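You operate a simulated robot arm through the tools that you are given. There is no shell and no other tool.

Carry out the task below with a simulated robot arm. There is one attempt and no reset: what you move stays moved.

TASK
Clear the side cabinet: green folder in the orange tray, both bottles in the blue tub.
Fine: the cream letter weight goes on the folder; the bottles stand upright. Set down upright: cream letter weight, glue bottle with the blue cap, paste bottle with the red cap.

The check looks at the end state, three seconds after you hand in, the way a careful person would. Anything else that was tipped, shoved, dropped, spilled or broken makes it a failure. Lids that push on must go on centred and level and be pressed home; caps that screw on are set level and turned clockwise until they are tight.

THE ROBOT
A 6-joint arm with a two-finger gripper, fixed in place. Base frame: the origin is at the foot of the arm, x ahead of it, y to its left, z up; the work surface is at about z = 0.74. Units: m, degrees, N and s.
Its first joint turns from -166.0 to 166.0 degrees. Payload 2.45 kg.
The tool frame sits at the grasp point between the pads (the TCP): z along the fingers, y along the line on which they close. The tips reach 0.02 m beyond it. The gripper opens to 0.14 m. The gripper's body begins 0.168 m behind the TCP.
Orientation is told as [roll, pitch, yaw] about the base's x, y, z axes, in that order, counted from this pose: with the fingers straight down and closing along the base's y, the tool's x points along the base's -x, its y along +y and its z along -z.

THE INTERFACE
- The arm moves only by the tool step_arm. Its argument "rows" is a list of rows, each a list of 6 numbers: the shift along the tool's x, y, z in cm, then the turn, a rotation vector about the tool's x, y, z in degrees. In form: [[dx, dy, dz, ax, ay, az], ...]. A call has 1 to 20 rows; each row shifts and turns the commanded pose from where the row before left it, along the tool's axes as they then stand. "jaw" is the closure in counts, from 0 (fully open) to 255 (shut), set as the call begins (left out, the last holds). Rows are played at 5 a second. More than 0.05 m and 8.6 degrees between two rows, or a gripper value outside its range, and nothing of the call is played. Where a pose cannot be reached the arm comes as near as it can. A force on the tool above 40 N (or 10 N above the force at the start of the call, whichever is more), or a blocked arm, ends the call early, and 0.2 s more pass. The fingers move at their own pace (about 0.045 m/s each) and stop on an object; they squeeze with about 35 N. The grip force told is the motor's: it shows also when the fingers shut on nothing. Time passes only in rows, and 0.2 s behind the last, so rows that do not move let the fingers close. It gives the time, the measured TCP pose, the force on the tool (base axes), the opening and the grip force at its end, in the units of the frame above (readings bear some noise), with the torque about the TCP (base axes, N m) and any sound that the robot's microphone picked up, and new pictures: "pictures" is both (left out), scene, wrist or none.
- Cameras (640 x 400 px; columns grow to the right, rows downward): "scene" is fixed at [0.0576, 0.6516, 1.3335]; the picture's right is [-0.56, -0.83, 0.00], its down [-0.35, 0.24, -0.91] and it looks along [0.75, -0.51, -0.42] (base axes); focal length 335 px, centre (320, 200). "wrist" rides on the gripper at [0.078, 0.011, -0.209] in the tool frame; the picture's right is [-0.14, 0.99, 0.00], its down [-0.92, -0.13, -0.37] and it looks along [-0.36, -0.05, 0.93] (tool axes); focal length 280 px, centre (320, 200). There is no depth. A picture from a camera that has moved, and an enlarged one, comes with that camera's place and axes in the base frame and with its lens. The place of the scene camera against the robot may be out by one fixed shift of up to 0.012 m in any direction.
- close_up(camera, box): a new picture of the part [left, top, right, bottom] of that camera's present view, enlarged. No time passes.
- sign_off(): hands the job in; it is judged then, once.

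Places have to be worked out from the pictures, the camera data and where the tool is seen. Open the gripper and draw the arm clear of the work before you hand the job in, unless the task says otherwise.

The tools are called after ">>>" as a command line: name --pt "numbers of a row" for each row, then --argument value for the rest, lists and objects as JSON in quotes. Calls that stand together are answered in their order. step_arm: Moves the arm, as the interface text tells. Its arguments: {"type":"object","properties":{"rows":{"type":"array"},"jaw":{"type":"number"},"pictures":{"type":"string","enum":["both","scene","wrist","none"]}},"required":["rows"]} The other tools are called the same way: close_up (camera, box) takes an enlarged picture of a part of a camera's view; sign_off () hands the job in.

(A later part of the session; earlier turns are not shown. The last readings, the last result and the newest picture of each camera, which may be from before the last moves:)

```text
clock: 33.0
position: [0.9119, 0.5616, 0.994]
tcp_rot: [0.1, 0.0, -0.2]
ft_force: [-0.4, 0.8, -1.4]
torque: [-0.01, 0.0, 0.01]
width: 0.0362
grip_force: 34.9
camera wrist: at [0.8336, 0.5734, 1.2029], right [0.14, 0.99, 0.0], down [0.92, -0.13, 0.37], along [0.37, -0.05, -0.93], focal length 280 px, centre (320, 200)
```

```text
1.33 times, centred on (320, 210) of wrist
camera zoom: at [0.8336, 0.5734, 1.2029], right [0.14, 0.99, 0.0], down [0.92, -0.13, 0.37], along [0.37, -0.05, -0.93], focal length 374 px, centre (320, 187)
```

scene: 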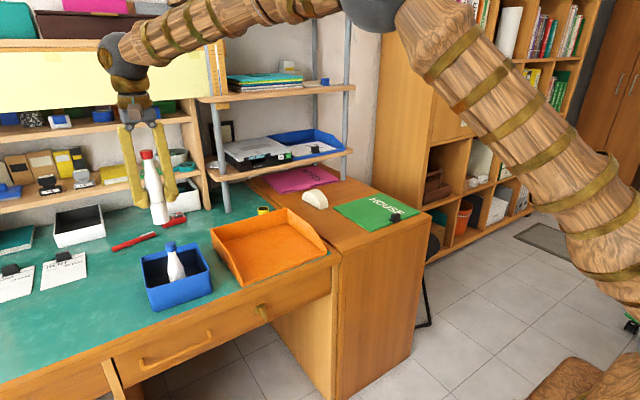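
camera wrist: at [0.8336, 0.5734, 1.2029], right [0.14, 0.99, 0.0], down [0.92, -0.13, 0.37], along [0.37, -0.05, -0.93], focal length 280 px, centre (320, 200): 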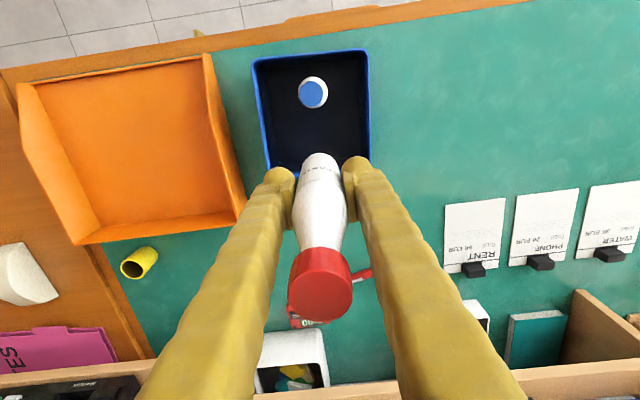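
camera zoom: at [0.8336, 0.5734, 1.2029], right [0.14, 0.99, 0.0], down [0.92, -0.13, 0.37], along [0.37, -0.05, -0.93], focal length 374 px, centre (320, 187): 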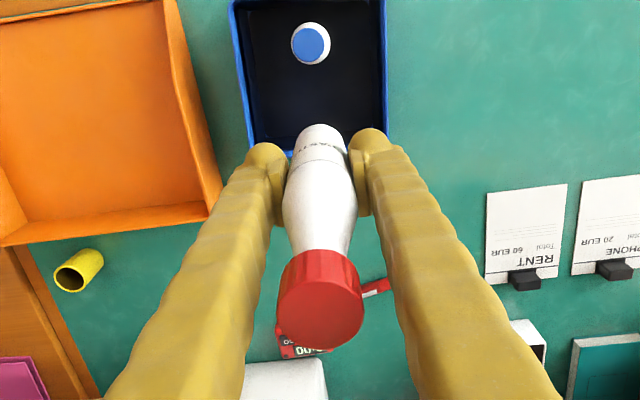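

Both the tub and the glue bottle are clear for placing the paste bottle at x≈0.911. I'll descend to just above the expected contact height (TCP ≈ 0.815).

>>> step_arm --pt "0 0 3.5 0 0 0" --pt "0 0 3.5 0 0 0" --pt "0 0 3.5 0 0 0" --pt "0 0 3.0 0 0 0" --pt "0 0 2.0 0 0 0" --pt "0 0 1.3 0 0 0" --pt "0 0 0 0 0 0" --jaw 255

>>> close_up --camera "scene" --box '[110, 190, 238, 310]'

```text
clock: 34.6
position: [0.9132, 0.5609, 0.8265]
tcp_rot: [-0.1, -0.1, -0.2]
ft_force: [0.3, -0.3, -0.5]
torque: [0.01, -0.03, -0.01]
width: 0.0365
grip_force: 35.0
camera wrist: at [0.8352, 0.5725, 1.0353], right [0.14, 0.99, 0.0], down [0.92, -0.13, 0.37], along [0.37, -0.05, -0.93], focal length 280 px, centre (320, 200)
```

scene: 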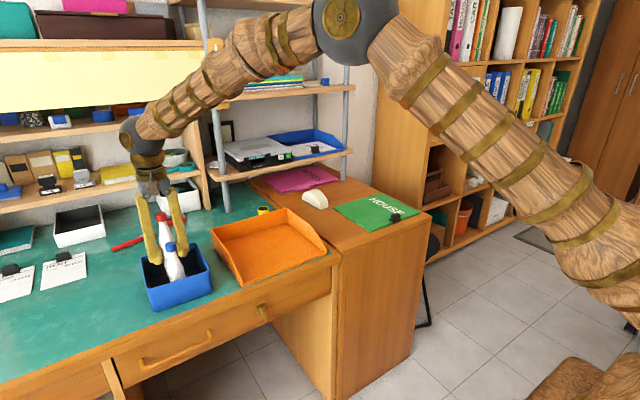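
wrist: 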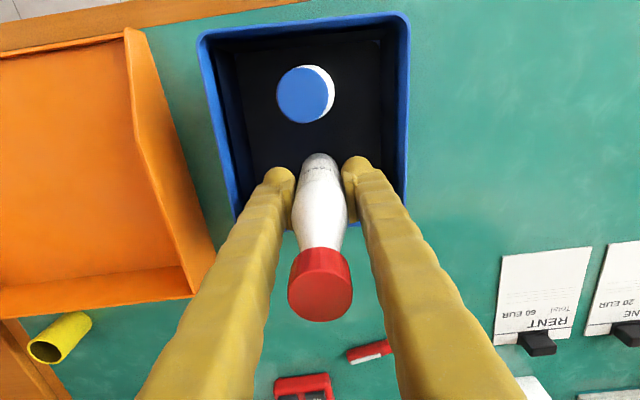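

```text
3.33 times, centred on (174, 250) of scene
camera zoom: at [0.0576, 0.6516, 1.3335], right [-0.56, -0.83, 0.0], down [-0.35, 0.24, -0.91], along [0.75, -0.51, -0.42], focal length 1117 px, centre (807, 33)
```

zoom: 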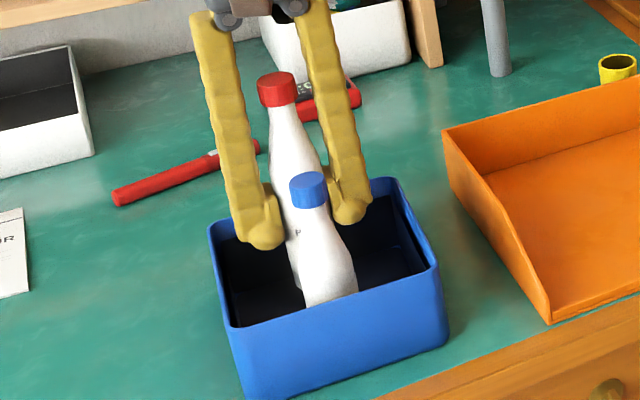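

The paste bottle is inside the tub behind the glue. I'll lower gently to contact.

>>> step_arm --pt "0 0 0.3 0 0 0" --pt "0 0 0.3 0 0 0" --pt "0 0 0.15 0 0 0" --pt "0 0 0.15 0 0 0" --pt "0 0 0.1 0 0 0" --pt "0 0 0 0 0 0" --pictures "none"

```text
clock: 36.0
position: [0.9113, 0.5624, 0.8153]
tcp_rot: [0.0, -0.1, -0.1]
ft_force: [-0.7, 1.2, -2.1]
torque: [0.01, 0.04, -0.03]
width: 0.0363
grip_force: 35.1
```

No contact yet, so I'll continue in 1 mm steps.

>>> step_arm --pt "0 0 0.1 0 0 0" --pt "0 0 0 0 0 0" --pt "0 0 0.1 0 0 0" --pt "0 0 0 0 0 0" --pictures "none"

```text
clock: 37.0
position: [0.9115, 0.5626, 0.8167]
tcp_rot: [0.1, 0.0, -0.1]
ft_force: [-4.8, -1.8, 24.4]
torque: [-0.09, 0.29, -0.02]
width: 0.0363
grip_force: 34.9
```

Floor contact at TCP ≈ 0.815 (24 N). I'll ease up 2 mm in small steps and then check.

>>> step_arm --pt "0 0 -0.1 0 0 0" --pt "0 0 -0.05 0 0 0" --pt "0 0 0 0 0 0" --pictures "none"

```text
clock: 37.8
position: [0.9124, 0.5625, 0.8159]
tcp_rot: [-0.1, -0.1, 0.0]
ft_force: [2.7, 3.0, 11.6]
torque: [0.18, -0.27, 0.01]
width: 0.0364
grip_force: 35.1
```

The remaining load is light; I'll ease another 0.5 mm and open.

>>> step_arm --pt "0 0 -0.05 0 0 0" --pt "0 0 0 0 0 0" --pictures "none"

>>> step_arm --pt "0 0 0 0 0 0" --pt "0 0 0 0 0 0" --pt "0 0 0 0 0 0" --pt "0 0 0 0 0 0" --jaw 130

>>> close_up --camera "scene" --box '[110, 190, 238, 310]'

```text
clock: 38.4
position: [0.9112, 0.5621, 0.8155]
tcp_rot: [0.1, 0.0, -0.1]
ft_force: [-0.3, 0.1, 7.3]
torque: [0.07, 0.01, -0.02]
width: 0.0362
grip_force: 35.0
```

```text
clock: 39.4
position: [0.9119, 0.5627, 0.8162]
tcp_rot: [0.1, -0.1, -0.2]
ft_force: [0.1, 0.8, 0.7]
torque: [-0.01, -0.01, 0.04]
width: 0.0688
grip_force: 0.0
camera wrist: at [0.8337, 0.574, 1.0249], right [0.14, 0.99, 0.0], down [0.92, -0.13, 0.37], along [0.37, -0.05, -0.93], focal length 280 px, centre (320, 200)
```

scene: 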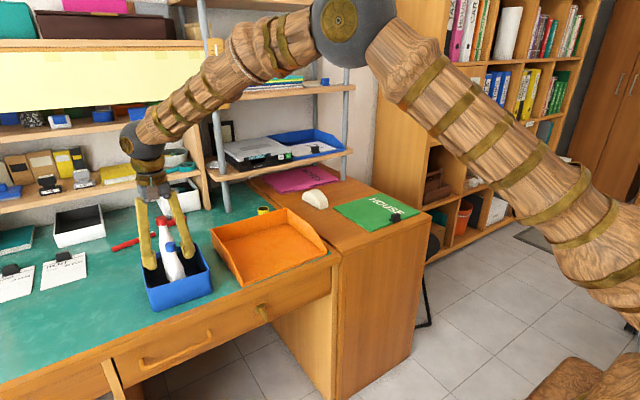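
wrist: 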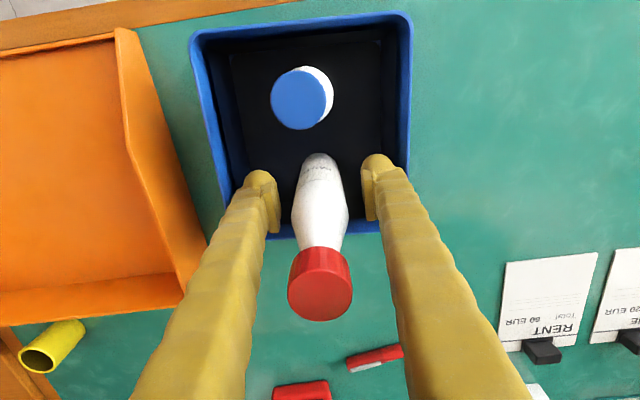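

```text
3.33 times, centred on (174, 250) of scene
camera zoom: at [0.0576, 0.6516, 1.3335], right [-0.56, -0.83, 0.0], down [-0.35, 0.24, -0.91], along [0.75, -0.51, -0.42], focal length 1117 px, centre (807, 33)
```

zoom: 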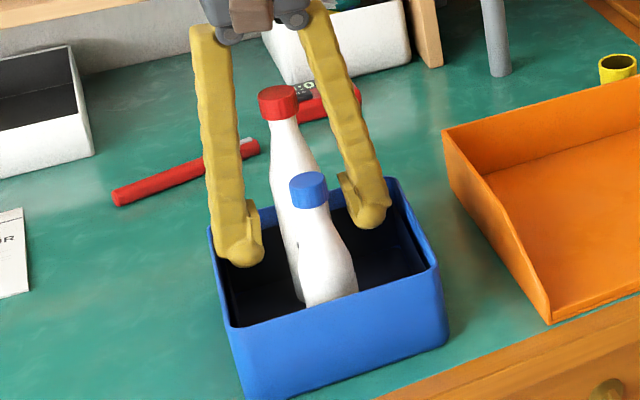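

Both bottles stand upright. I'll rise straight up and move over the tray to measure its interior.

>>> step_arm --pt "0 0 -3 0 0 0" --pt "0 0 -4 0 0 0" --pt "0 0 -4 0 0 0" --pt "0 0 -4 0 0 0" --pt "0 0 -4 0 0 0" --pt "0 0 -4 0 0 0" --pt "1.2 -4 0 0 0 0" --pt "1.2 -4 0 0 0 0" --pt "1.2 -4 0 0 0 0" --pt "1.2 -4 0 0 0 0" --pt "1.2 -4 0 0 0 0" --pt "1.2 -4 0 0 0 0" --pt "1.2 -4 0 0 0 0" --pt "0 0 0 0 0 0" --jaw 0

>>> close_up --camera "wrist" --box '[160, 60, 480, 260]'

>>> close_up --camera "scene" --box '[200, 190, 344, 300]'

```text
clock: 42.4
position: [0.8268, 0.2826, 1.0442]
tcp_rot: [0.1, -0.1, -0.1]
ft_force: [0.0, 0.9, 0.4]
torque: [-0.01, -0.01, 0.04]
width: 0.1402
grip_force: 0.0
camera wrist: at [0.7494, 0.2949, 1.2537], right [0.14, 0.99, 0.0], down [0.92, -0.13, 0.37], along [0.37, -0.05, -0.93], focal length 280 px, centre (320, 200)
```

scene: 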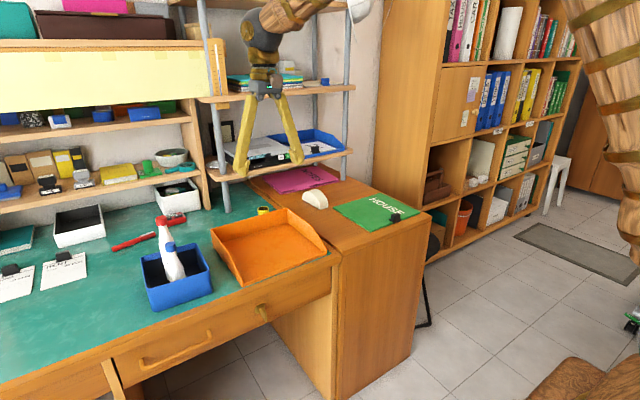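
wrist: 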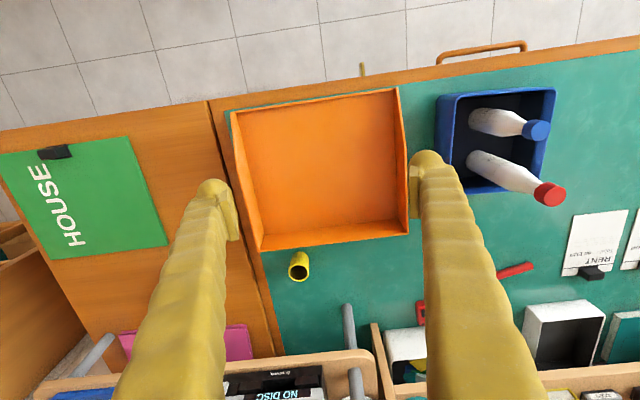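

```text
2.00 times, centred on (320, 160) of wrist
camera zoom: at [0.7494, 0.2949, 1.2537], right [0.14, 0.99, 0.0], down [0.92, -0.13, 0.37], along [0.37, -0.05, -0.93], focal length 561 px, centre (320, 280)
```

zoom: 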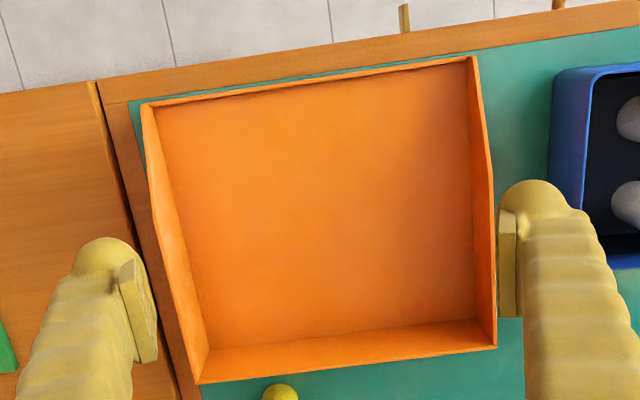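

```text
3.64 times, centred on (272, 245) of scene
camera zoom: at [0.0576, 0.6516, 1.3335], right [-0.56, -0.83, 0.0], down [-0.35, 0.24, -0.91], along [0.75, -0.51, -0.42], focal length 1219 px, centre (494, 36)
```

zoom: 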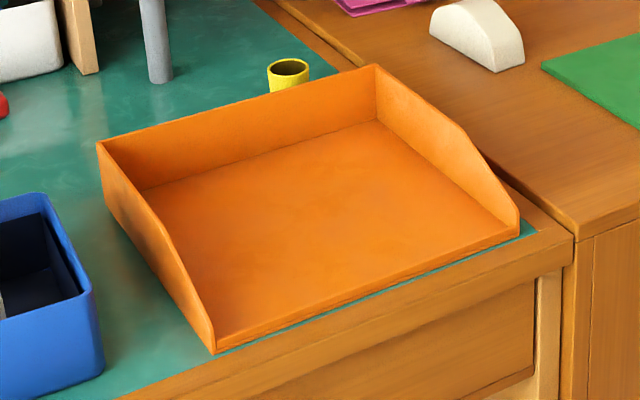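

The tray interior measures x 0.77–1.018, y 0.142–0.419 and the folder is 0.227×0.256, so a pure +0.46 m shift in y fits it with about 1 cm margins. I'll turn the gripper 90° so it closes along x on the folder's clip.

>>> step_arm --pt "0 0 0 0 0 8.2" --pt "0 0 0 0 0 8.2" --pt "0 0 0 0 0 8.2" --pt "0 0 0 0 0 8.2" --pt "0 0 0 0 0 8.2" --pt "0 0 0 0 0 8.2" --pt "0 0 0 0 0 8.2" --pt "0 0 0 0 0 8.2" --pt "0 0 0 0 0 8.2" --pt "0 0 0 0 0 8.2" --pt "0 0 0 0 0 8.0" --pt "0 0 0 0 0 0" --jaw 130

```text
clock: 45.0
position: [0.8269, 0.2821, 1.0453]
tcp_rot: [0.1, 0.0, -90.0]
ft_force: [0.3, -0.3, -0.3]
torque: [-0.02, -0.04, 0.0]
width: 0.0685
grip_force: 0.1
camera wrist: at [0.8384, 0.3613, 1.2552], right [0.99, -0.14, 0.0], down [-0.13, -0.92, 0.37], along [-0.05, -0.36, -0.93], focal length 280 px, centre (320, 200)
```

scene: 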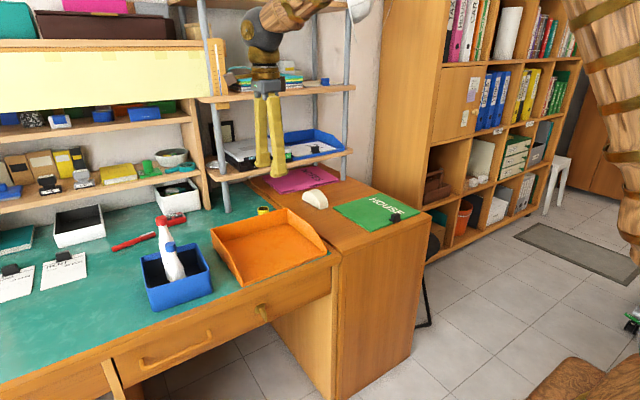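
wrist: 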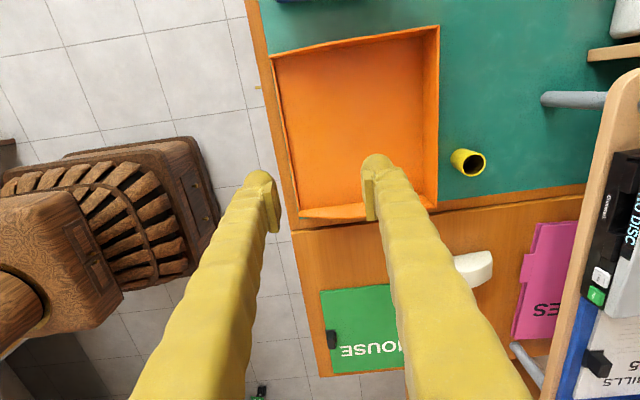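

The turn worked (tool x is now +y, tool y is +x). I'll go above the clip at about (0.790, −0.177).

>>> step_arm --pt "-3.825 -0.308 0 0 0 0" --pt "-3.825 -0.308 0 0 0 0" --pt "-3.825 -0.308 0 0 0 0" --pt "-3.825 -0.308 0 0 0 0" --pt "-3.825 -0.308 0 0 0 0" --pt "-3.825 -0.308 0 0 0 0" --pt "-3.825 -0.308 0 0 0 0" --pt "-3.825 -0.308 0 0 0 0" --pt "-3.825 -0.308 0 0 0 0" --pt "-3.825 -0.308 0 0 0 0" --pt "-3.825 -0.308 0 0 0 0" --pt "-3.825 -0.308 0 0 0 0" --pt "0 0 4 0 0 0" --pt "0 0 4 0 0 0" --pt "0 0 4 0 0 0" --pt "0 0 2.5 0 0 0" --pt "0 0 0 0 0 0" --jaw 130

>>> close_up --camera "wrist" --box '[240, 80, 440, 240]'

>>> close_up --camera "scene" --box '[340, 130, 440, 240]'

```text
clock: 48.6
position: [0.7885, -0.1772, 0.901]
tcp_rot: [0.1, 0.0, -90.1]
ft_force: [0.3, 0.3, -0.1]
torque: [-0.03, 0.01, -0.02]
width: 0.0684
grip_force: 0.1
camera wrist: at [0.7988, -0.0979, 1.1091], right [0.99, -0.14, 0.0], down [-0.13, -0.92, 0.37], along [-0.05, -0.36, -0.93], focal length 280 px, centre (320, 200)
```

scene: 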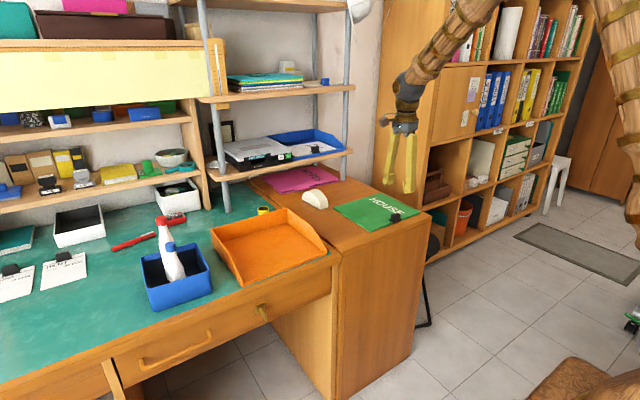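
wrist: 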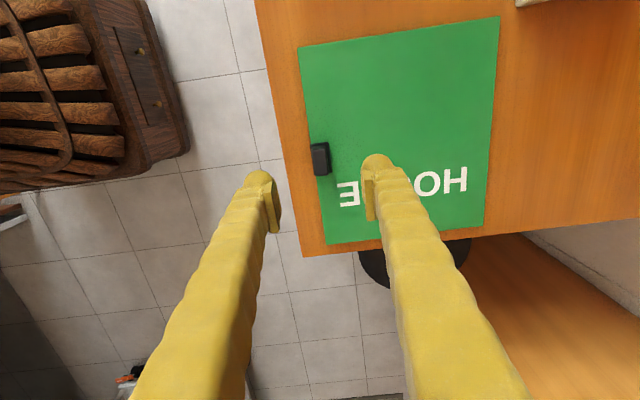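

```text
2.50 times, centred on (340, 160) of wrist
camera zoom: at [0.7988, -0.0979, 1.1091], right [0.99, -0.14, 0.0], down [-0.13, -0.92, 0.37], along [-0.05, -0.36, -0.93], focal length 701 px, centre (270, 300)
```

zoom: 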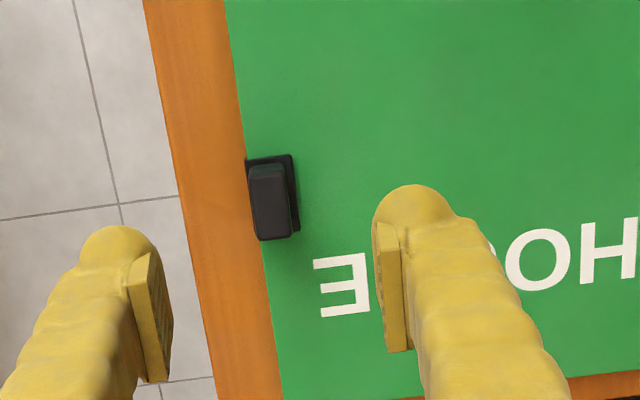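

```text
3.64 times, centred on (390, 185) of scene
camera zoom: at [0.0576, 0.6516, 1.3335], right [-0.56, -0.83, 0.0], down [-0.35, 0.24, -0.91], along [0.75, -0.51, -0.42], focal length 1219 px, centre (66, 254)
```

zoom: 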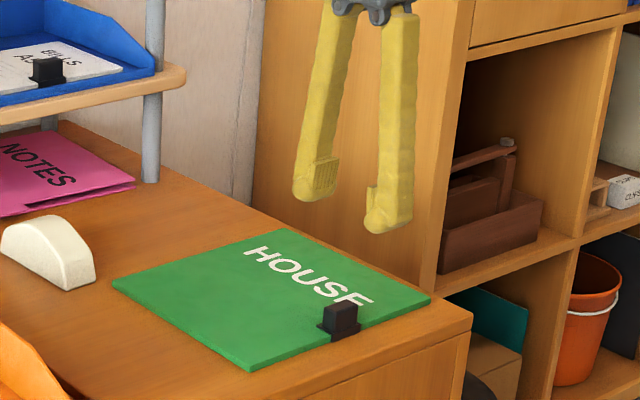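

The clip block's top centre is near (0.788, −0.183), about 17 mm thick in x. I'll shift 5 mm and descend to just above the folder.

>>> step_arm --pt "-0.5 0 3 0 0 0" --pt "0 0 3 0 0 0" --pt "0 0 3 0 0 0" --pt "0 0 2.4 0 0 0" --pt "0 0 0 0 0 0" --jaw 150

>>> close_up --camera "wrist" --box '[240, 80, 440, 240]'

>>> close_up --camera "scene" --box '[360, 180, 424, 240]'

```text
clock: 49.8
position: [0.7892, -0.1817, 0.7881]
tcp_rot: [0.1, 0.0, -90.1]
ft_force: [0.1, -0.2, 0.1]
torque: [-0.06, 0.0, 0.0]
width: 0.0575
grip_force: 0.1
camera wrist: at [0.8005, -0.1026, 0.9966], right [0.99, -0.14, 0.0], down [-0.13, -0.92, 0.37], along [-0.05, -0.36, -0.93], focal length 280 px, centre (320, 200)
```

scene: 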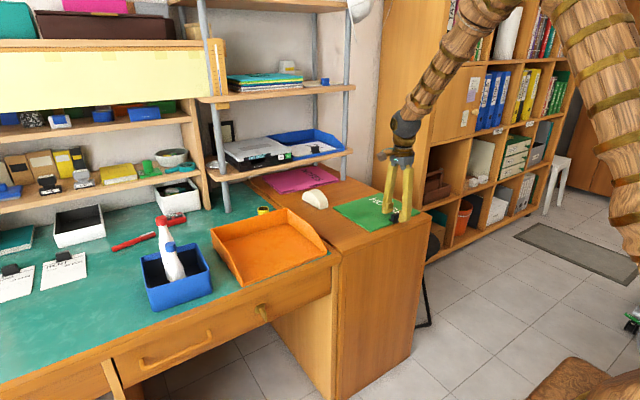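
wrist: 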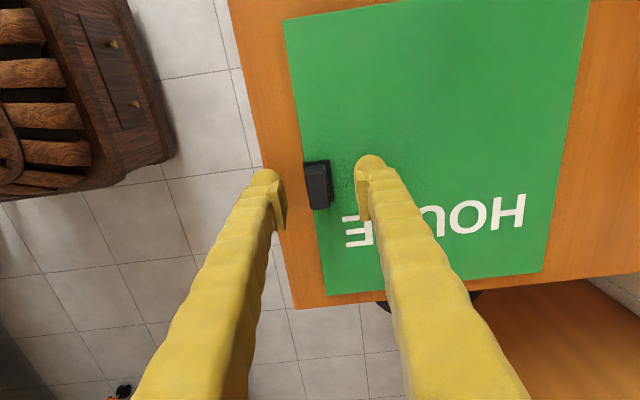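

```text
2.50 times, centred on (340, 160) of wrist
camera zoom: at [0.8005, -0.1026, 0.9966], right [0.99, -0.14, 0.0], down [-0.13, -0.92, 0.37], along [-0.05, -0.36, -0.93], focal length 701 px, centre (270, 300)
```

zoom: 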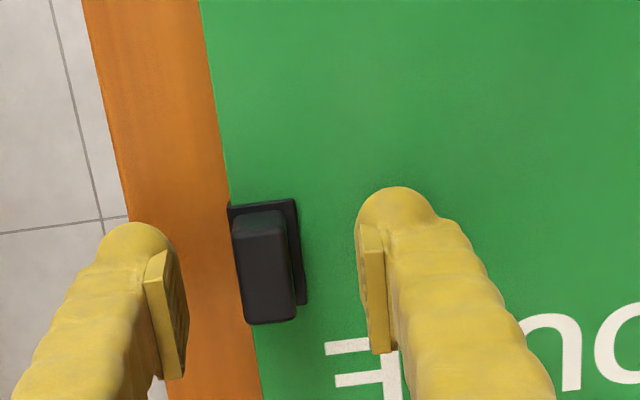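

```text
6.67 times, centred on (392, 210) of scene
camera zoom: at [0.0576, 0.6516, 1.3335], right [-0.56, -0.83, 0.0], down [-0.35, 0.24, -0.91], along [0.75, -0.51, -0.42], focal length 2235 px, centre (-160, 133)
```

zoom: 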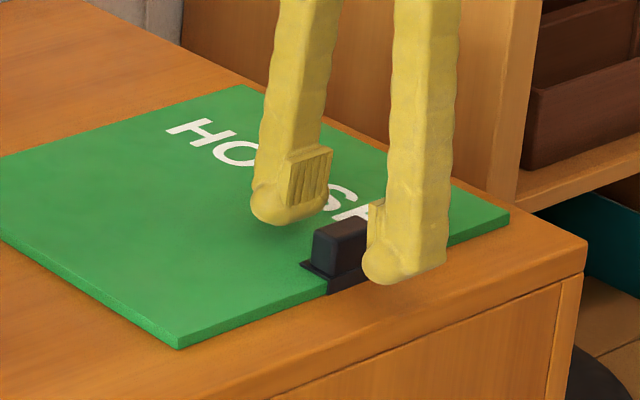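

The clip is centred between the fingers. I'll go down in small steps until just touching or nearly touching the folder surface.

>>> step_arm --pt "0 0 0.5 0 0 0" --pt "0 0 0.4 0 0 0" --pt "0 0 0.2 0 0 0" --pt "0 0 0 0 0 0" --pictures "both"

>>> close_up --camera "scene" --box '[360, 180, 424, 240]'

```text
clock: 50.8
position: [0.7901, -0.1813, 0.776]
tcp_rot: [0.2, 0.1, -90.1]
ft_force: [-3.9, 1.7, 30.0]
torque: [-0.01, -1.09, 0.1]
width: 0.0566
grip_force: 0.1
camera wrist: at [0.8006, -0.1023, 0.9854], right [0.99, -0.14, 0.0], down [-0.13, -0.92, 0.37], along [-0.05, -0.36, -0.93], focal length 280 px, centre (320, 200)
```

scene: 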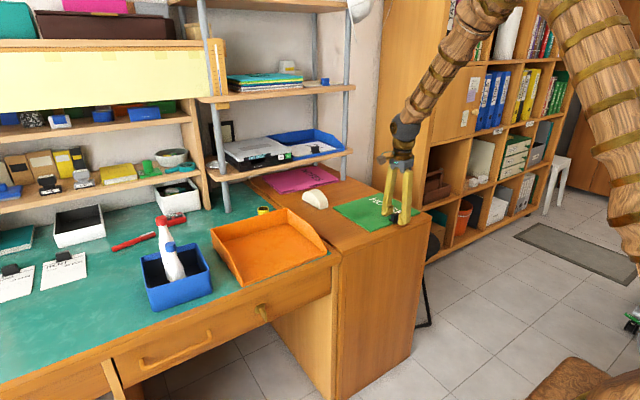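
wrist: 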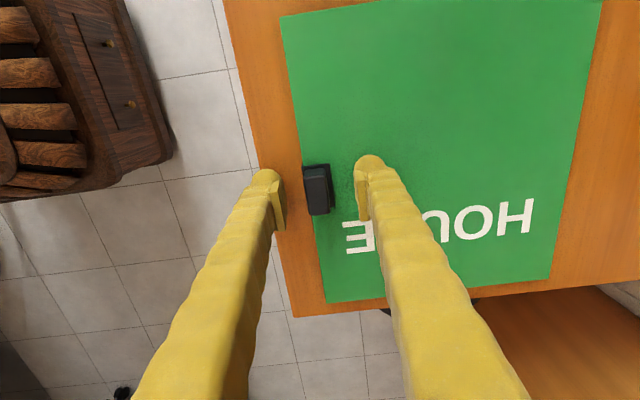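

```text
6.67 times, centred on (392, 210) of scene
camera zoom: at [0.0576, 0.6516, 1.3335], right [-0.56, -0.83, 0.0], down [-0.35, 0.24, -0.91], along [0.75, -0.51, -0.42], focal length 2235 px, centre (-160, 133)
```

zoom: 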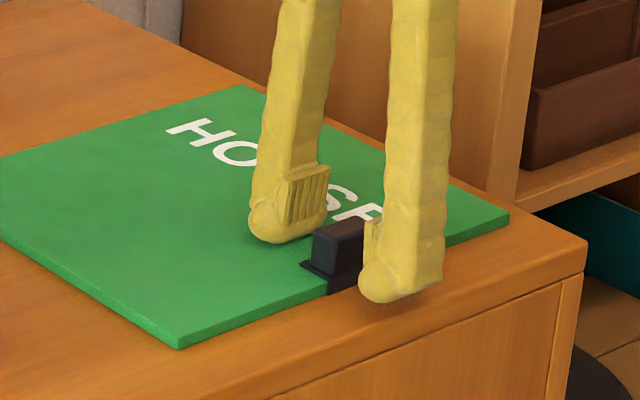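

The inner fingertip touched the folder top (30 N, TCP≈0.777). I'll back off about 3 mm so the fingers float just above it.

>>> step_arm --pt "0 0 -0.2 0 0 0" --pt "0 0 -0.1 0 0 0" --pt "0 0 0 0 0 0" --pictures "none"

```text
clock: 51.6
position: [0.789, -0.1808, 0.7777]
tcp_rot: [0.0, 0.0, -90.2]
ft_force: [0.1, 0.4, 0.3]
torque: [0.05, -0.02, 0.0]
width: 0.0577
grip_force: 0.1
```

The force is now zero at TCP 0.778. I'll shift 1 mm in −x to centre and close on the clip.

>>> step_arm --pt "0 -0.1 0 0 0 0" --pt "0 0 0 0 0 0" --pt "0 0 0 0 0 0" --pt "0 0 0 0 0 0" --pt "0 0 0 0 0 0" --pt "0 0 0 0 0 0" --jaw 255

>>> close_up --camera "scene" --box '[340, 170, 436, 240]'

>>> close_up --camera "wrist" --box '[240, 80, 440, 240]'

```text
clock: 53.0
position: [0.7886, -0.181, 0.7787]
tcp_rot: [0.1, 0.0, -90.2]
ft_force: [0.6, -0.5, 0.8]
torque: [0.03, -0.02, 0.02]
width: 0.0168
grip_force: 34.8
camera wrist: at [0.7997, -0.1026, 0.9875], right [0.99, -0.14, 0.0], down [-0.13, -0.92, 0.37], along [-0.05, -0.36, -0.93], focal length 280 px, centre (320, 200)
```

scene: 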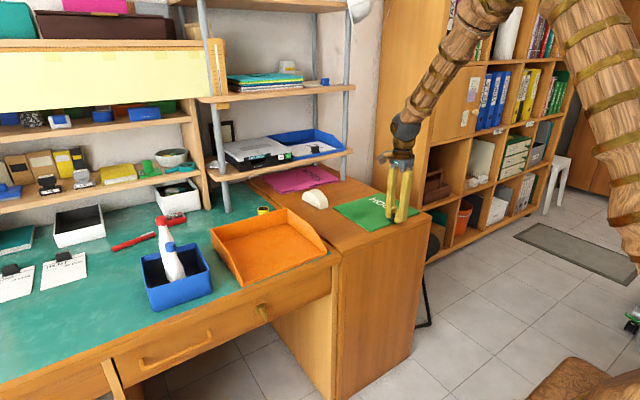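
wrist: 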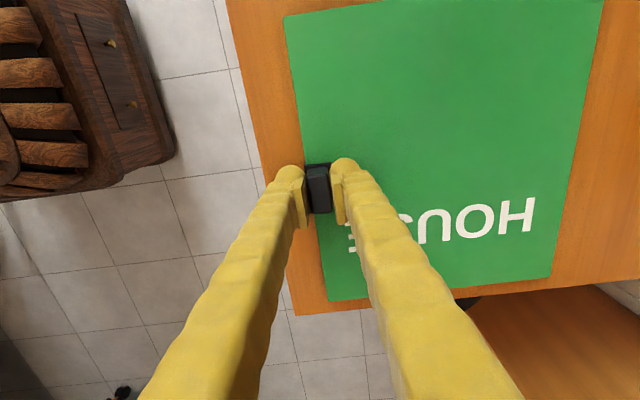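

```text
5.71 times, centred on (388, 205) of scene
camera zoom: at [0.0576, 0.6516, 1.3335], right [-0.56, -0.83, 0.0], down [-0.35, 0.24, -0.91], along [0.75, -0.51, -0.42], focal length 1916 px, centre (-69, 171)
```

zoom: 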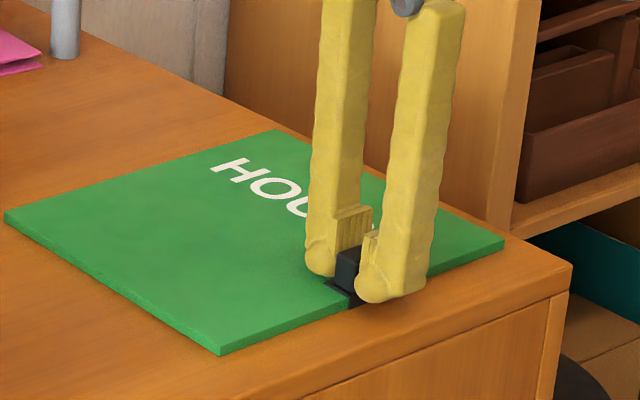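

```text
2.50 times, centred on (340, 160) of wrist
camera zoom: at [0.7997, -0.1026, 0.9875], right [0.99, -0.14, 0.0], down [-0.13, -0.92, 0.37], along [-0.05, -0.36, -0.93], focal length 701 px, centre (270, 300)
```

zoom: 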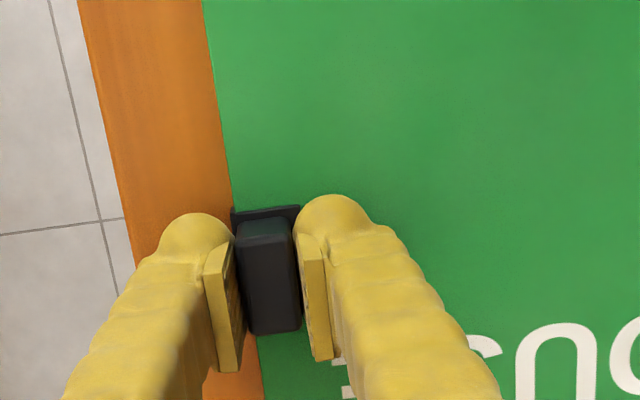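

The clip is gripped (16.8 mm, 35 N). I'll lift 3 cm slowly and check how the folder hangs.

>>> step_arm --pt "0 0 -0.5 0 0 0" --pt "0 0 -0.5 0 0 0" --pt "0 0 -1 0 0 0" --pt "0 0 -1 0 0 0" --pt "0 0 0 0 0 0" --jaw 255

>>> close_up --camera "scene" --box '[320, 160, 448, 240]'

```text
clock: 54.2
position: [0.7882, -0.1807, 0.8093]
tcp_rot: [0.0, 0.0, -90.1]
ft_force: [1.5, -0.5, 0.3]
torque: [0.03, 0.0, 0.02]
width: 0.0
grip_force: 29.4
camera wrist: at [0.7995, -0.1024, 1.0172], right [0.99, -0.14, 0.0], down [-0.13, -0.92, 0.37], along [-0.05, -0.36, -0.93], focal length 280 px, centre (320, 200)
```

scene: 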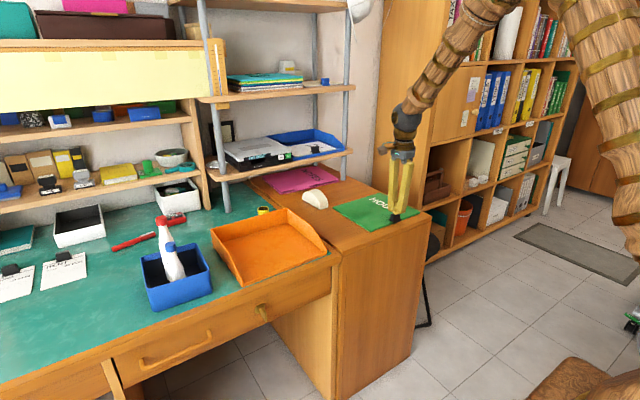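
wrist: 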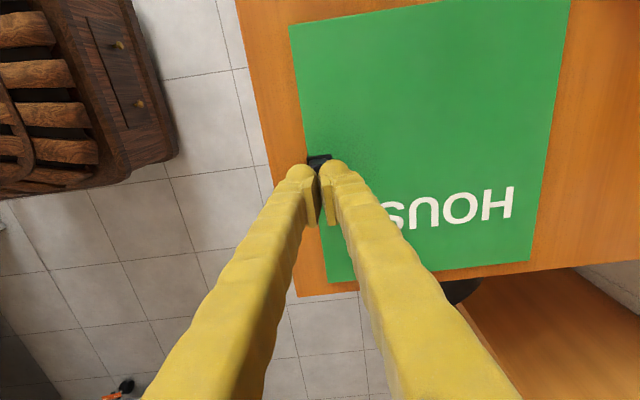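

```text
5.00 times, centred on (384, 200) of scene
camera zoom: at [0.0576, 0.6516, 1.3335], right [-0.56, -0.83, 0.0], down [-0.35, 0.24, -0.91], along [0.75, -0.51, -0.42], focal length 1676 px, centre (0, 200)
```

zoom: 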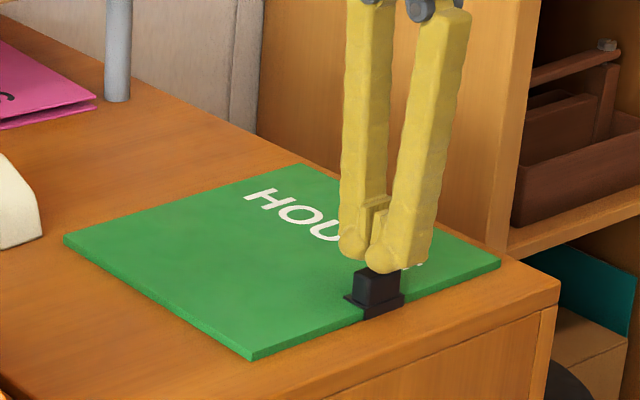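

The grip slid off the clip during the lift (fingers shut, folder back down flat in its place). The clip seems tapered front-to-back, so I'll rise, turn back 90° and grip it across its longer side instead.

>>> step_arm --pt "0 0 -2 0 0 0" --pt "0 0 -3 0 0 0" --pt "0 0 -3 0 0 -8.2" --pt "0 0 0 0 0 -8.2" --pt "0 0 0 0 0 -8.2" --pt "0 0 0 0 0 -8.2" --pt "0 0 0 0 0 -8.2" --pt "0 0 0 0 0 -8.2" --pt "0 0 0 0 0 -8.2" --pt "0 0 0 0 0 -8.2" --pt "0 0 0 0 0 -8.2" --pt "0 0 0 0 0 -8.2" --pt "0 0 0 0 0 -8.0" --pt "0 0 0 0 0 0" --jaw 130

>>> close_up --camera "wrist" --box '[220, 80, 440, 260]'

>>> close_up --camera "scene" --box '[370, 190, 434, 230]'

```text
clock: 57.2
position: [0.7882, -0.1817, 0.888]
tcp_rot: [-0.1, -0.2, 0.0]
ft_force: [0.4, -0.4, -0.3]
torque: [0.01, 0.02, -0.02]
width: 0.0683
grip_force: 0.1
camera wrist: at [0.7103, -0.1688, 1.0973], right [0.14, 0.99, 0.0], down [0.92, -0.13, 0.37], along [0.37, -0.05, -0.93], focal length 280 px, centre (320, 200)
```

scene: 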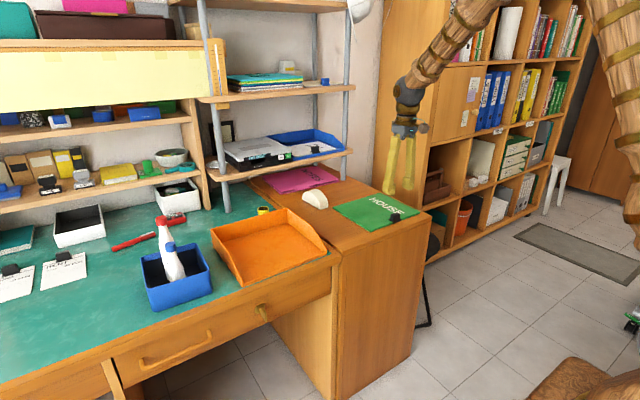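
wrist: 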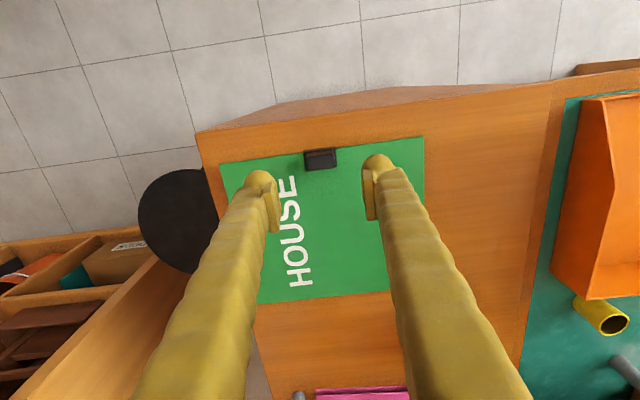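

```text
2.22 times, centred on (330, 170) of wrist
camera zoom: at [0.7103, -0.1688, 1.0973], right [0.14, 0.99, 0.0], down [0.92, -0.13, 0.37], along [0.37, -0.05, -0.93], focal length 623 px, centre (298, 267)
```

zoom: 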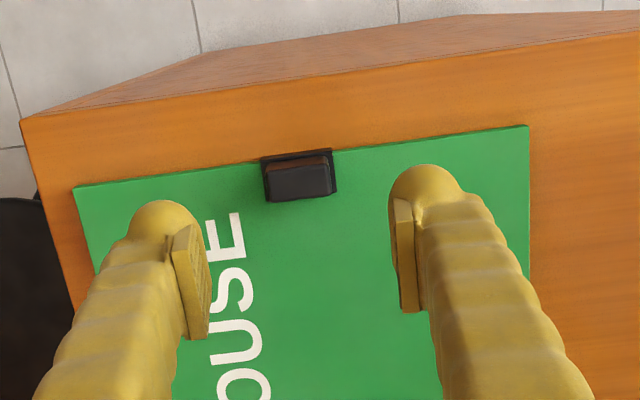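

```text
10.00 times, centred on (402, 210) of scene
camera zoom: at [0.0576, 0.6516, 1.3335], right [-0.56, -0.83, 0.0], down [-0.35, 0.24, -0.91], along [0.75, -0.51, -0.42], focal length 3352 px, centre (-500, 100)
```

zoom: 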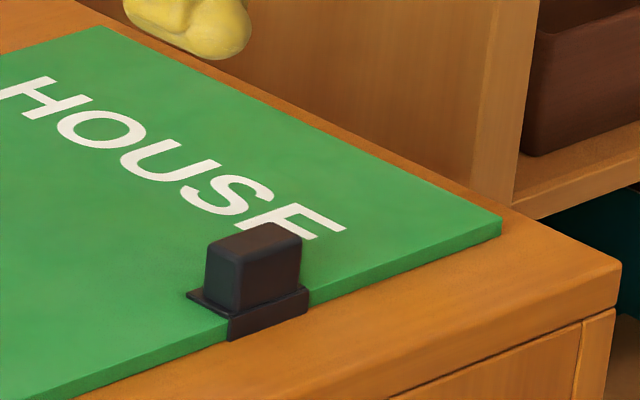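

The folder hasn't moved noticeably. I'll descend on the clip with the fingers on its ±y faces, stopping just above the folder surface.

>>> step_arm --pt "0 0.2 3 0 0 0" --pt "0 0 3 0 0 0" --pt "0 0 3 0 0 0" --pt "0 0 1.4 0 0 0" --pt "0 0 0.4 0 0 0" --pt "0 0 0 0 0 0" --jaw 130

>>> close_up --camera "wrist" --box '[220, 80, 440, 260]'

>>> close_up --camera "scene" --box '[360, 180, 424, 240]'

```text
clock: 58.6
position: [0.7884, -0.18, 0.7799]
tcp_rot: [0.0, -0.1, -0.1]
ft_force: [0.1, 0.0, -0.9]
torque: [0.01, -0.01, -0.02]
width: 0.0686
grip_force: 0.1
camera wrist: at [0.7101, -0.1678, 0.9887], right [0.14, 0.99, 0.0], down [0.92, -0.13, 0.37], along [0.37, -0.05, -0.93], focal length 280 px, centre (320, 200)
```

scene: 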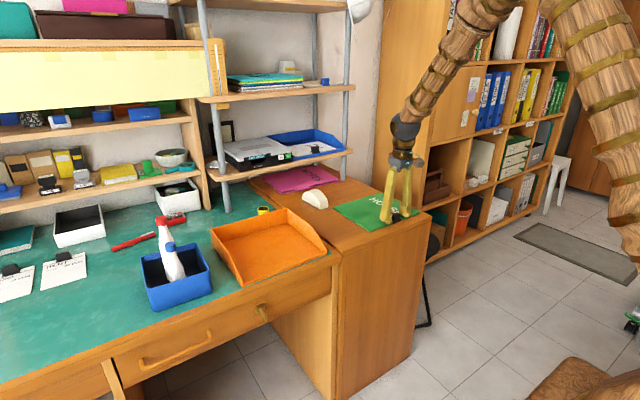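
wrist: 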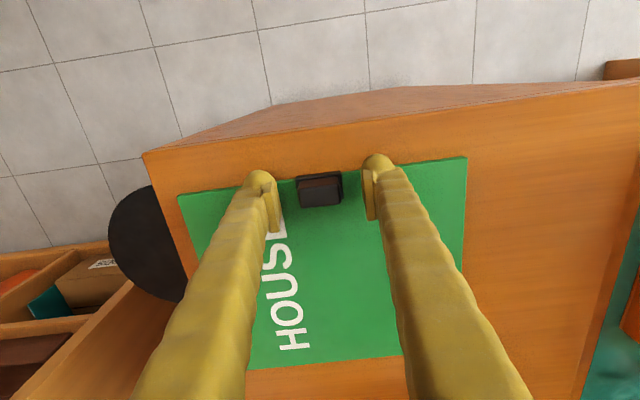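

```text
2.22 times, centred on (330, 170) of wrist
camera zoom: at [0.7101, -0.1678, 0.9887], right [0.14, 0.99, 0.0], down [0.92, -0.13, 0.37], along [0.37, -0.05, -0.93], focal length 623 px, centre (298, 267)
```

zoom: 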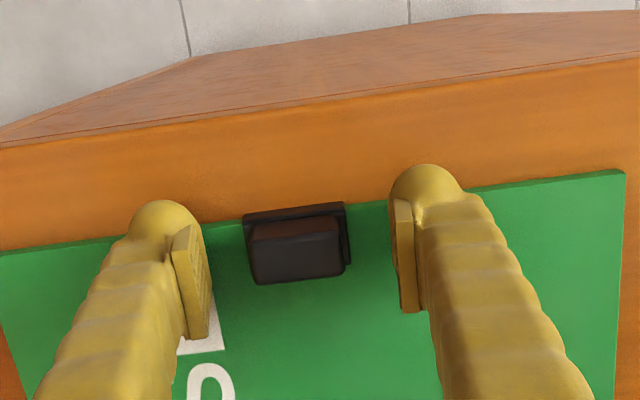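

```text
6.67 times, centred on (392, 210) of scene
camera zoom: at [0.0576, 0.6516, 1.3335], right [-0.56, -0.83, 0.0], down [-0.35, 0.24, -0.91], along [0.75, -0.51, -0.42], focal length 2235 px, centre (-160, 133)
```

zoom: 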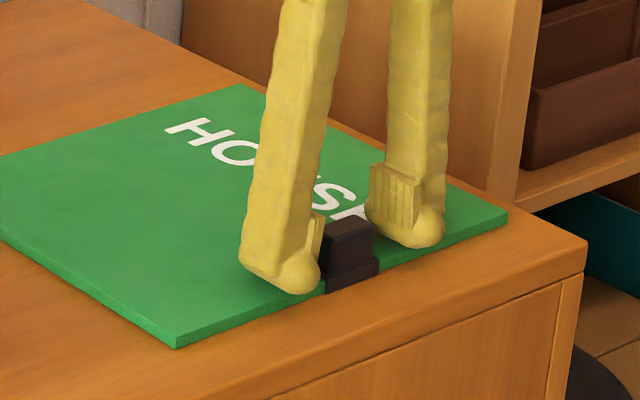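

The clip is centred between the pads. I'll lower 1 mm more and close.

>>> step_arm --pt "0 0 0.1 0 0 0" --pt "0 0 0.05 0 0 0" --pt "0 0 0 0 0 0" --jaw 130 --pictures "none"

>>> step_arm --pt "0 0 0 0 0 0" --pt "0 0 0 0 0 0" --pt "0 0 0 0 0 0" --pt "0 0 0 0 0 0" --pt "0 0 0 0 0 0" --jaw 255

>>> close_up --camera "wrist" --box '[220, 80, 440, 260]'

>>> close_up --camera "scene" --box '[360, 180, 424, 240]'

```text
clock: 59.4
position: [0.7875, -0.1792, 0.779]
tcp_rot: [0.0, -0.2, 0.0]
ft_force: [-0.1, -0.3, -0.5]
torque: [-0.02, 0.02, 0.0]
width: 0.0685
grip_force: 0.1
```

```text
clock: 60.6
position: [0.7877, -0.1793, 0.7796]
tcp_rot: [0.0, -0.1, -0.1]
ft_force: [0.8, -0.1, 0.4]
torque: [-0.03, -0.04, -0.06]
width: 0.0327
grip_force: 35.2
camera wrist: at [0.7099, -0.1675, 0.9878], right [0.14, 0.99, 0.0], down [0.92, -0.13, 0.37], along [0.37, -0.05, -0.93], focal length 280 px, centre (320, 200)
```

scene: 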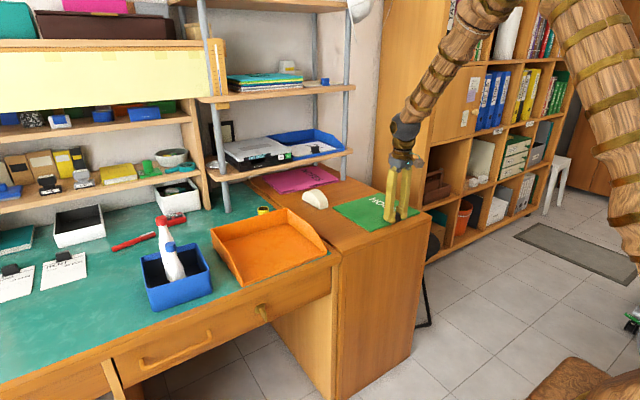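
wrist: 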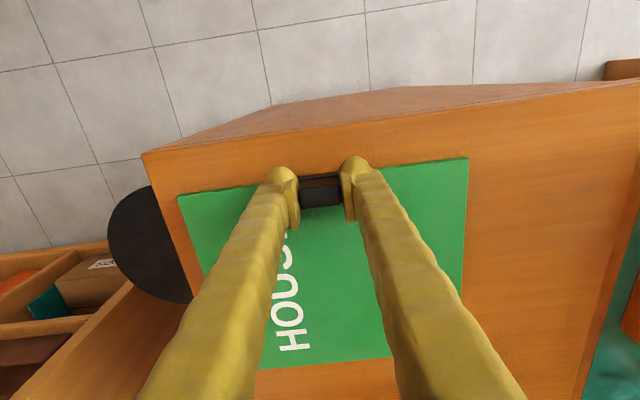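

```text
2.22 times, centred on (330, 170) of wrist
camera zoom: at [0.7099, -0.1675, 0.9878], right [0.14, 0.99, 0.0], down [0.92, -0.13, 0.37], along [0.37, -0.05, -0.93], focal length 623 px, centre (298, 267)
```

zoom: 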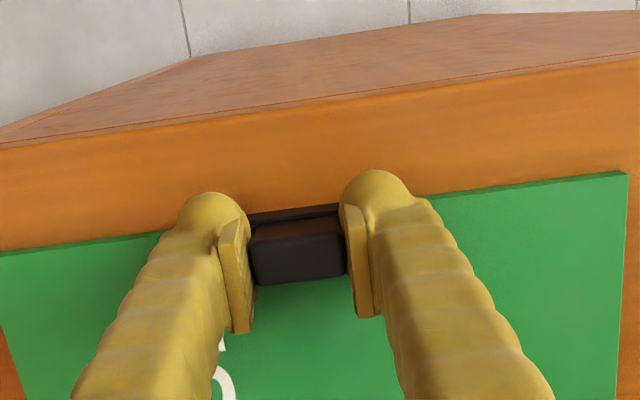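

```text
6.67 times, centred on (392, 210) of scene
camera zoom: at [0.0576, 0.6516, 1.3335], right [-0.56, -0.83, 0.0], down [-0.35, 0.24, -0.91], along [0.75, -0.51, -0.42], focal length 2235 px, centre (-160, 133)
```

zoom: 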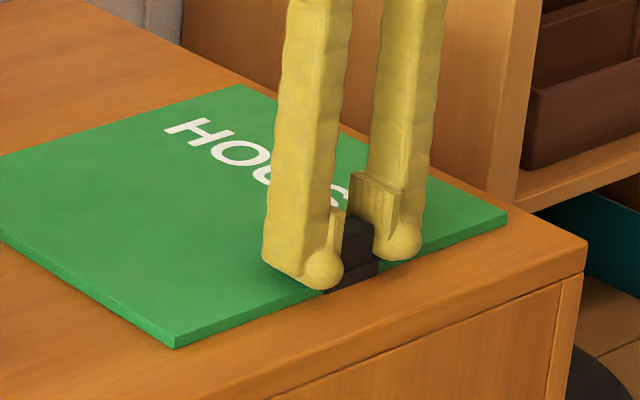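

The clip is held across its 33 mm side. I'll lift 8 mm slowly and check.

>>> step_arm --pt "0 0 -0.2 0 0 0" --pt "0 0 -0.2 0 0 0" --pt "0 0 -0.2 0 0 0" --pt "0 0 -0.2 0 0 0" --pt "0 0 0 0 0 0" --jaw 255

>>> close_up --camera "scene" --box '[320, 170, 432, 240]'

```text
clock: 61.8
position: [0.7894, -0.1795, 0.7877]
tcp_rot: [0.0, -0.1, -0.1]
ft_force: [-0.4, -0.7, -1.9]
torque: [-0.03, 0.17, 0.02]
width: 0.0327
grip_force: 35.0
camera wrist: at [0.7097, -0.1674, 0.9964], right [0.14, 0.99, 0.0], down [0.92, -0.13, 0.37], along [0.37, -0.05, -0.93], focal length 280 px, centre (320, 200)
```

scene: 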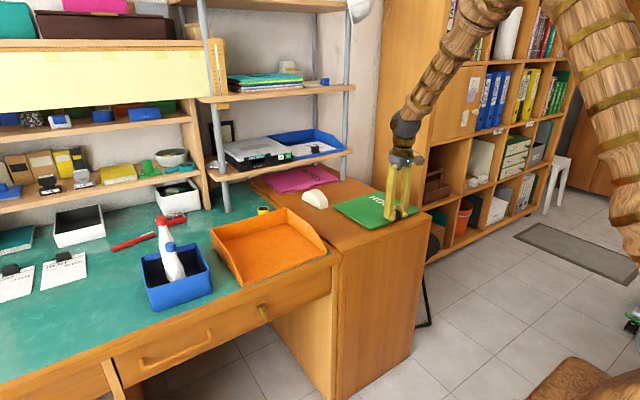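
wrist: 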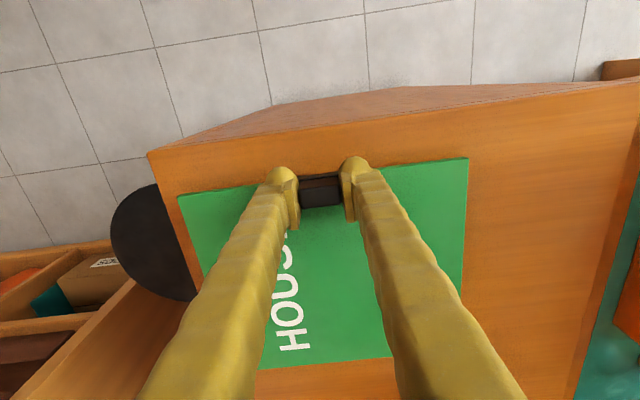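

```text
5.71 times, centred on (376, 205) of scene
camera zoom: at [0.0576, 0.6516, 1.3335], right [-0.56, -0.83, 0.0], down [-0.35, 0.24, -0.91], along [0.75, -0.51, -0.42], focal length 1916 px, centre (0, 171)
```

zoom: 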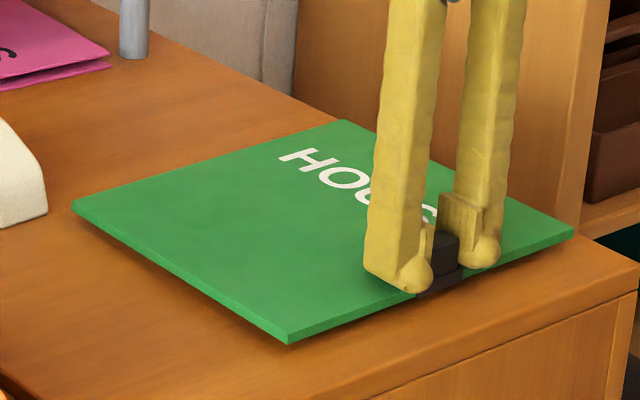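

The folder is lifting level (about 1.9 N, 0.17 N·m). I'll continue lifting smoothly by 12 cm.

>>> step_arm --pt "0 0 -0.5 0 0 0" --pt "0 0 -0.8 0 0 0" --pt "0 0 -1 0 0 0" --pt "0 0 -1 0 0 0" --pt "0 0 -1 0 0 0" --pt "0 0 -1 0 0 0" --pt "0 0 -1 0 0 0" --pt "0 0 -1 0 0 0" --pt "0 0 -1 0 0 0" --pt "0 0 -1 0 0 0" --pt "0 0 -1 0 0 0" --pt "0 0 -1 0 0 0" --pt "0 0 -0.5 0 0 0" --pt "0 0 0 0 0 0" --jaw 255

>>> close_up --camera "scene" --box '[300, 130, 440, 240]'

```text
clock: 64.8
position: [0.788, -0.1784, 0.9048]
tcp_rot: [-0.1, 0.0, -0.1]
ft_force: [0.0, -0.1, -1.2]
torque: [0.04, 0.18, -0.01]
width: 0.0328
grip_force: 35.0
camera wrist: at [0.7108, -0.1675, 1.1137], right [0.14, 0.99, 0.0], down [0.92, -0.13, 0.37], along [0.37, -0.05, -0.93], focal length 280 px, centre (320, 200)
```

scene: 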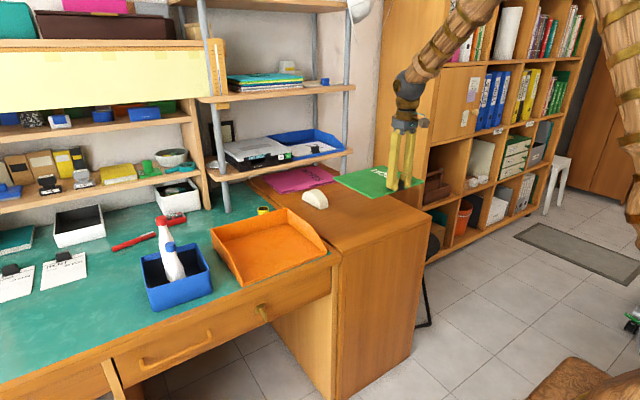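
wrist: 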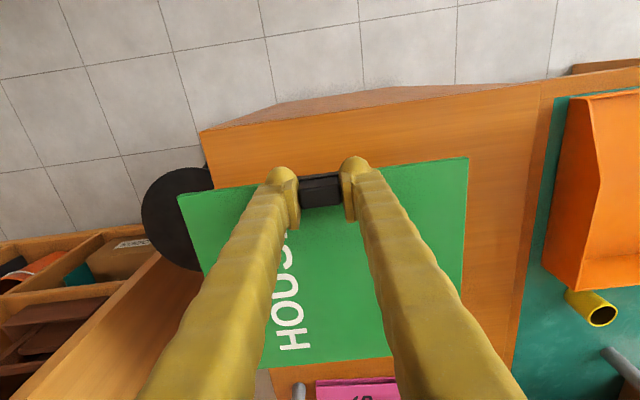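

```text
3.64 times, centred on (370, 185) of scene
camera zoom: at [0.0576, 0.6516, 1.3335], right [-0.56, -0.83, 0.0], down [-0.35, 0.24, -0.91], along [0.75, -0.51, -0.42], focal length 1219 px, centre (138, 254)
```

zoom: 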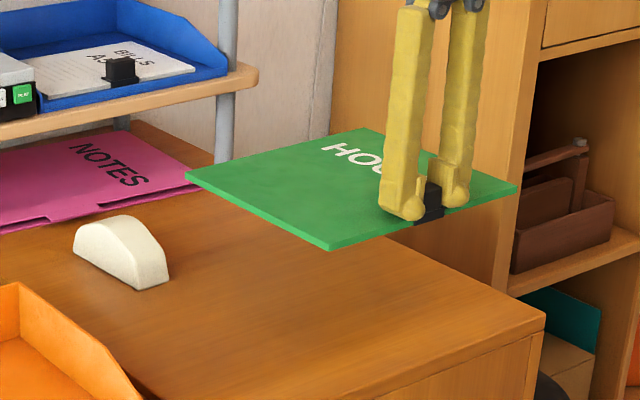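

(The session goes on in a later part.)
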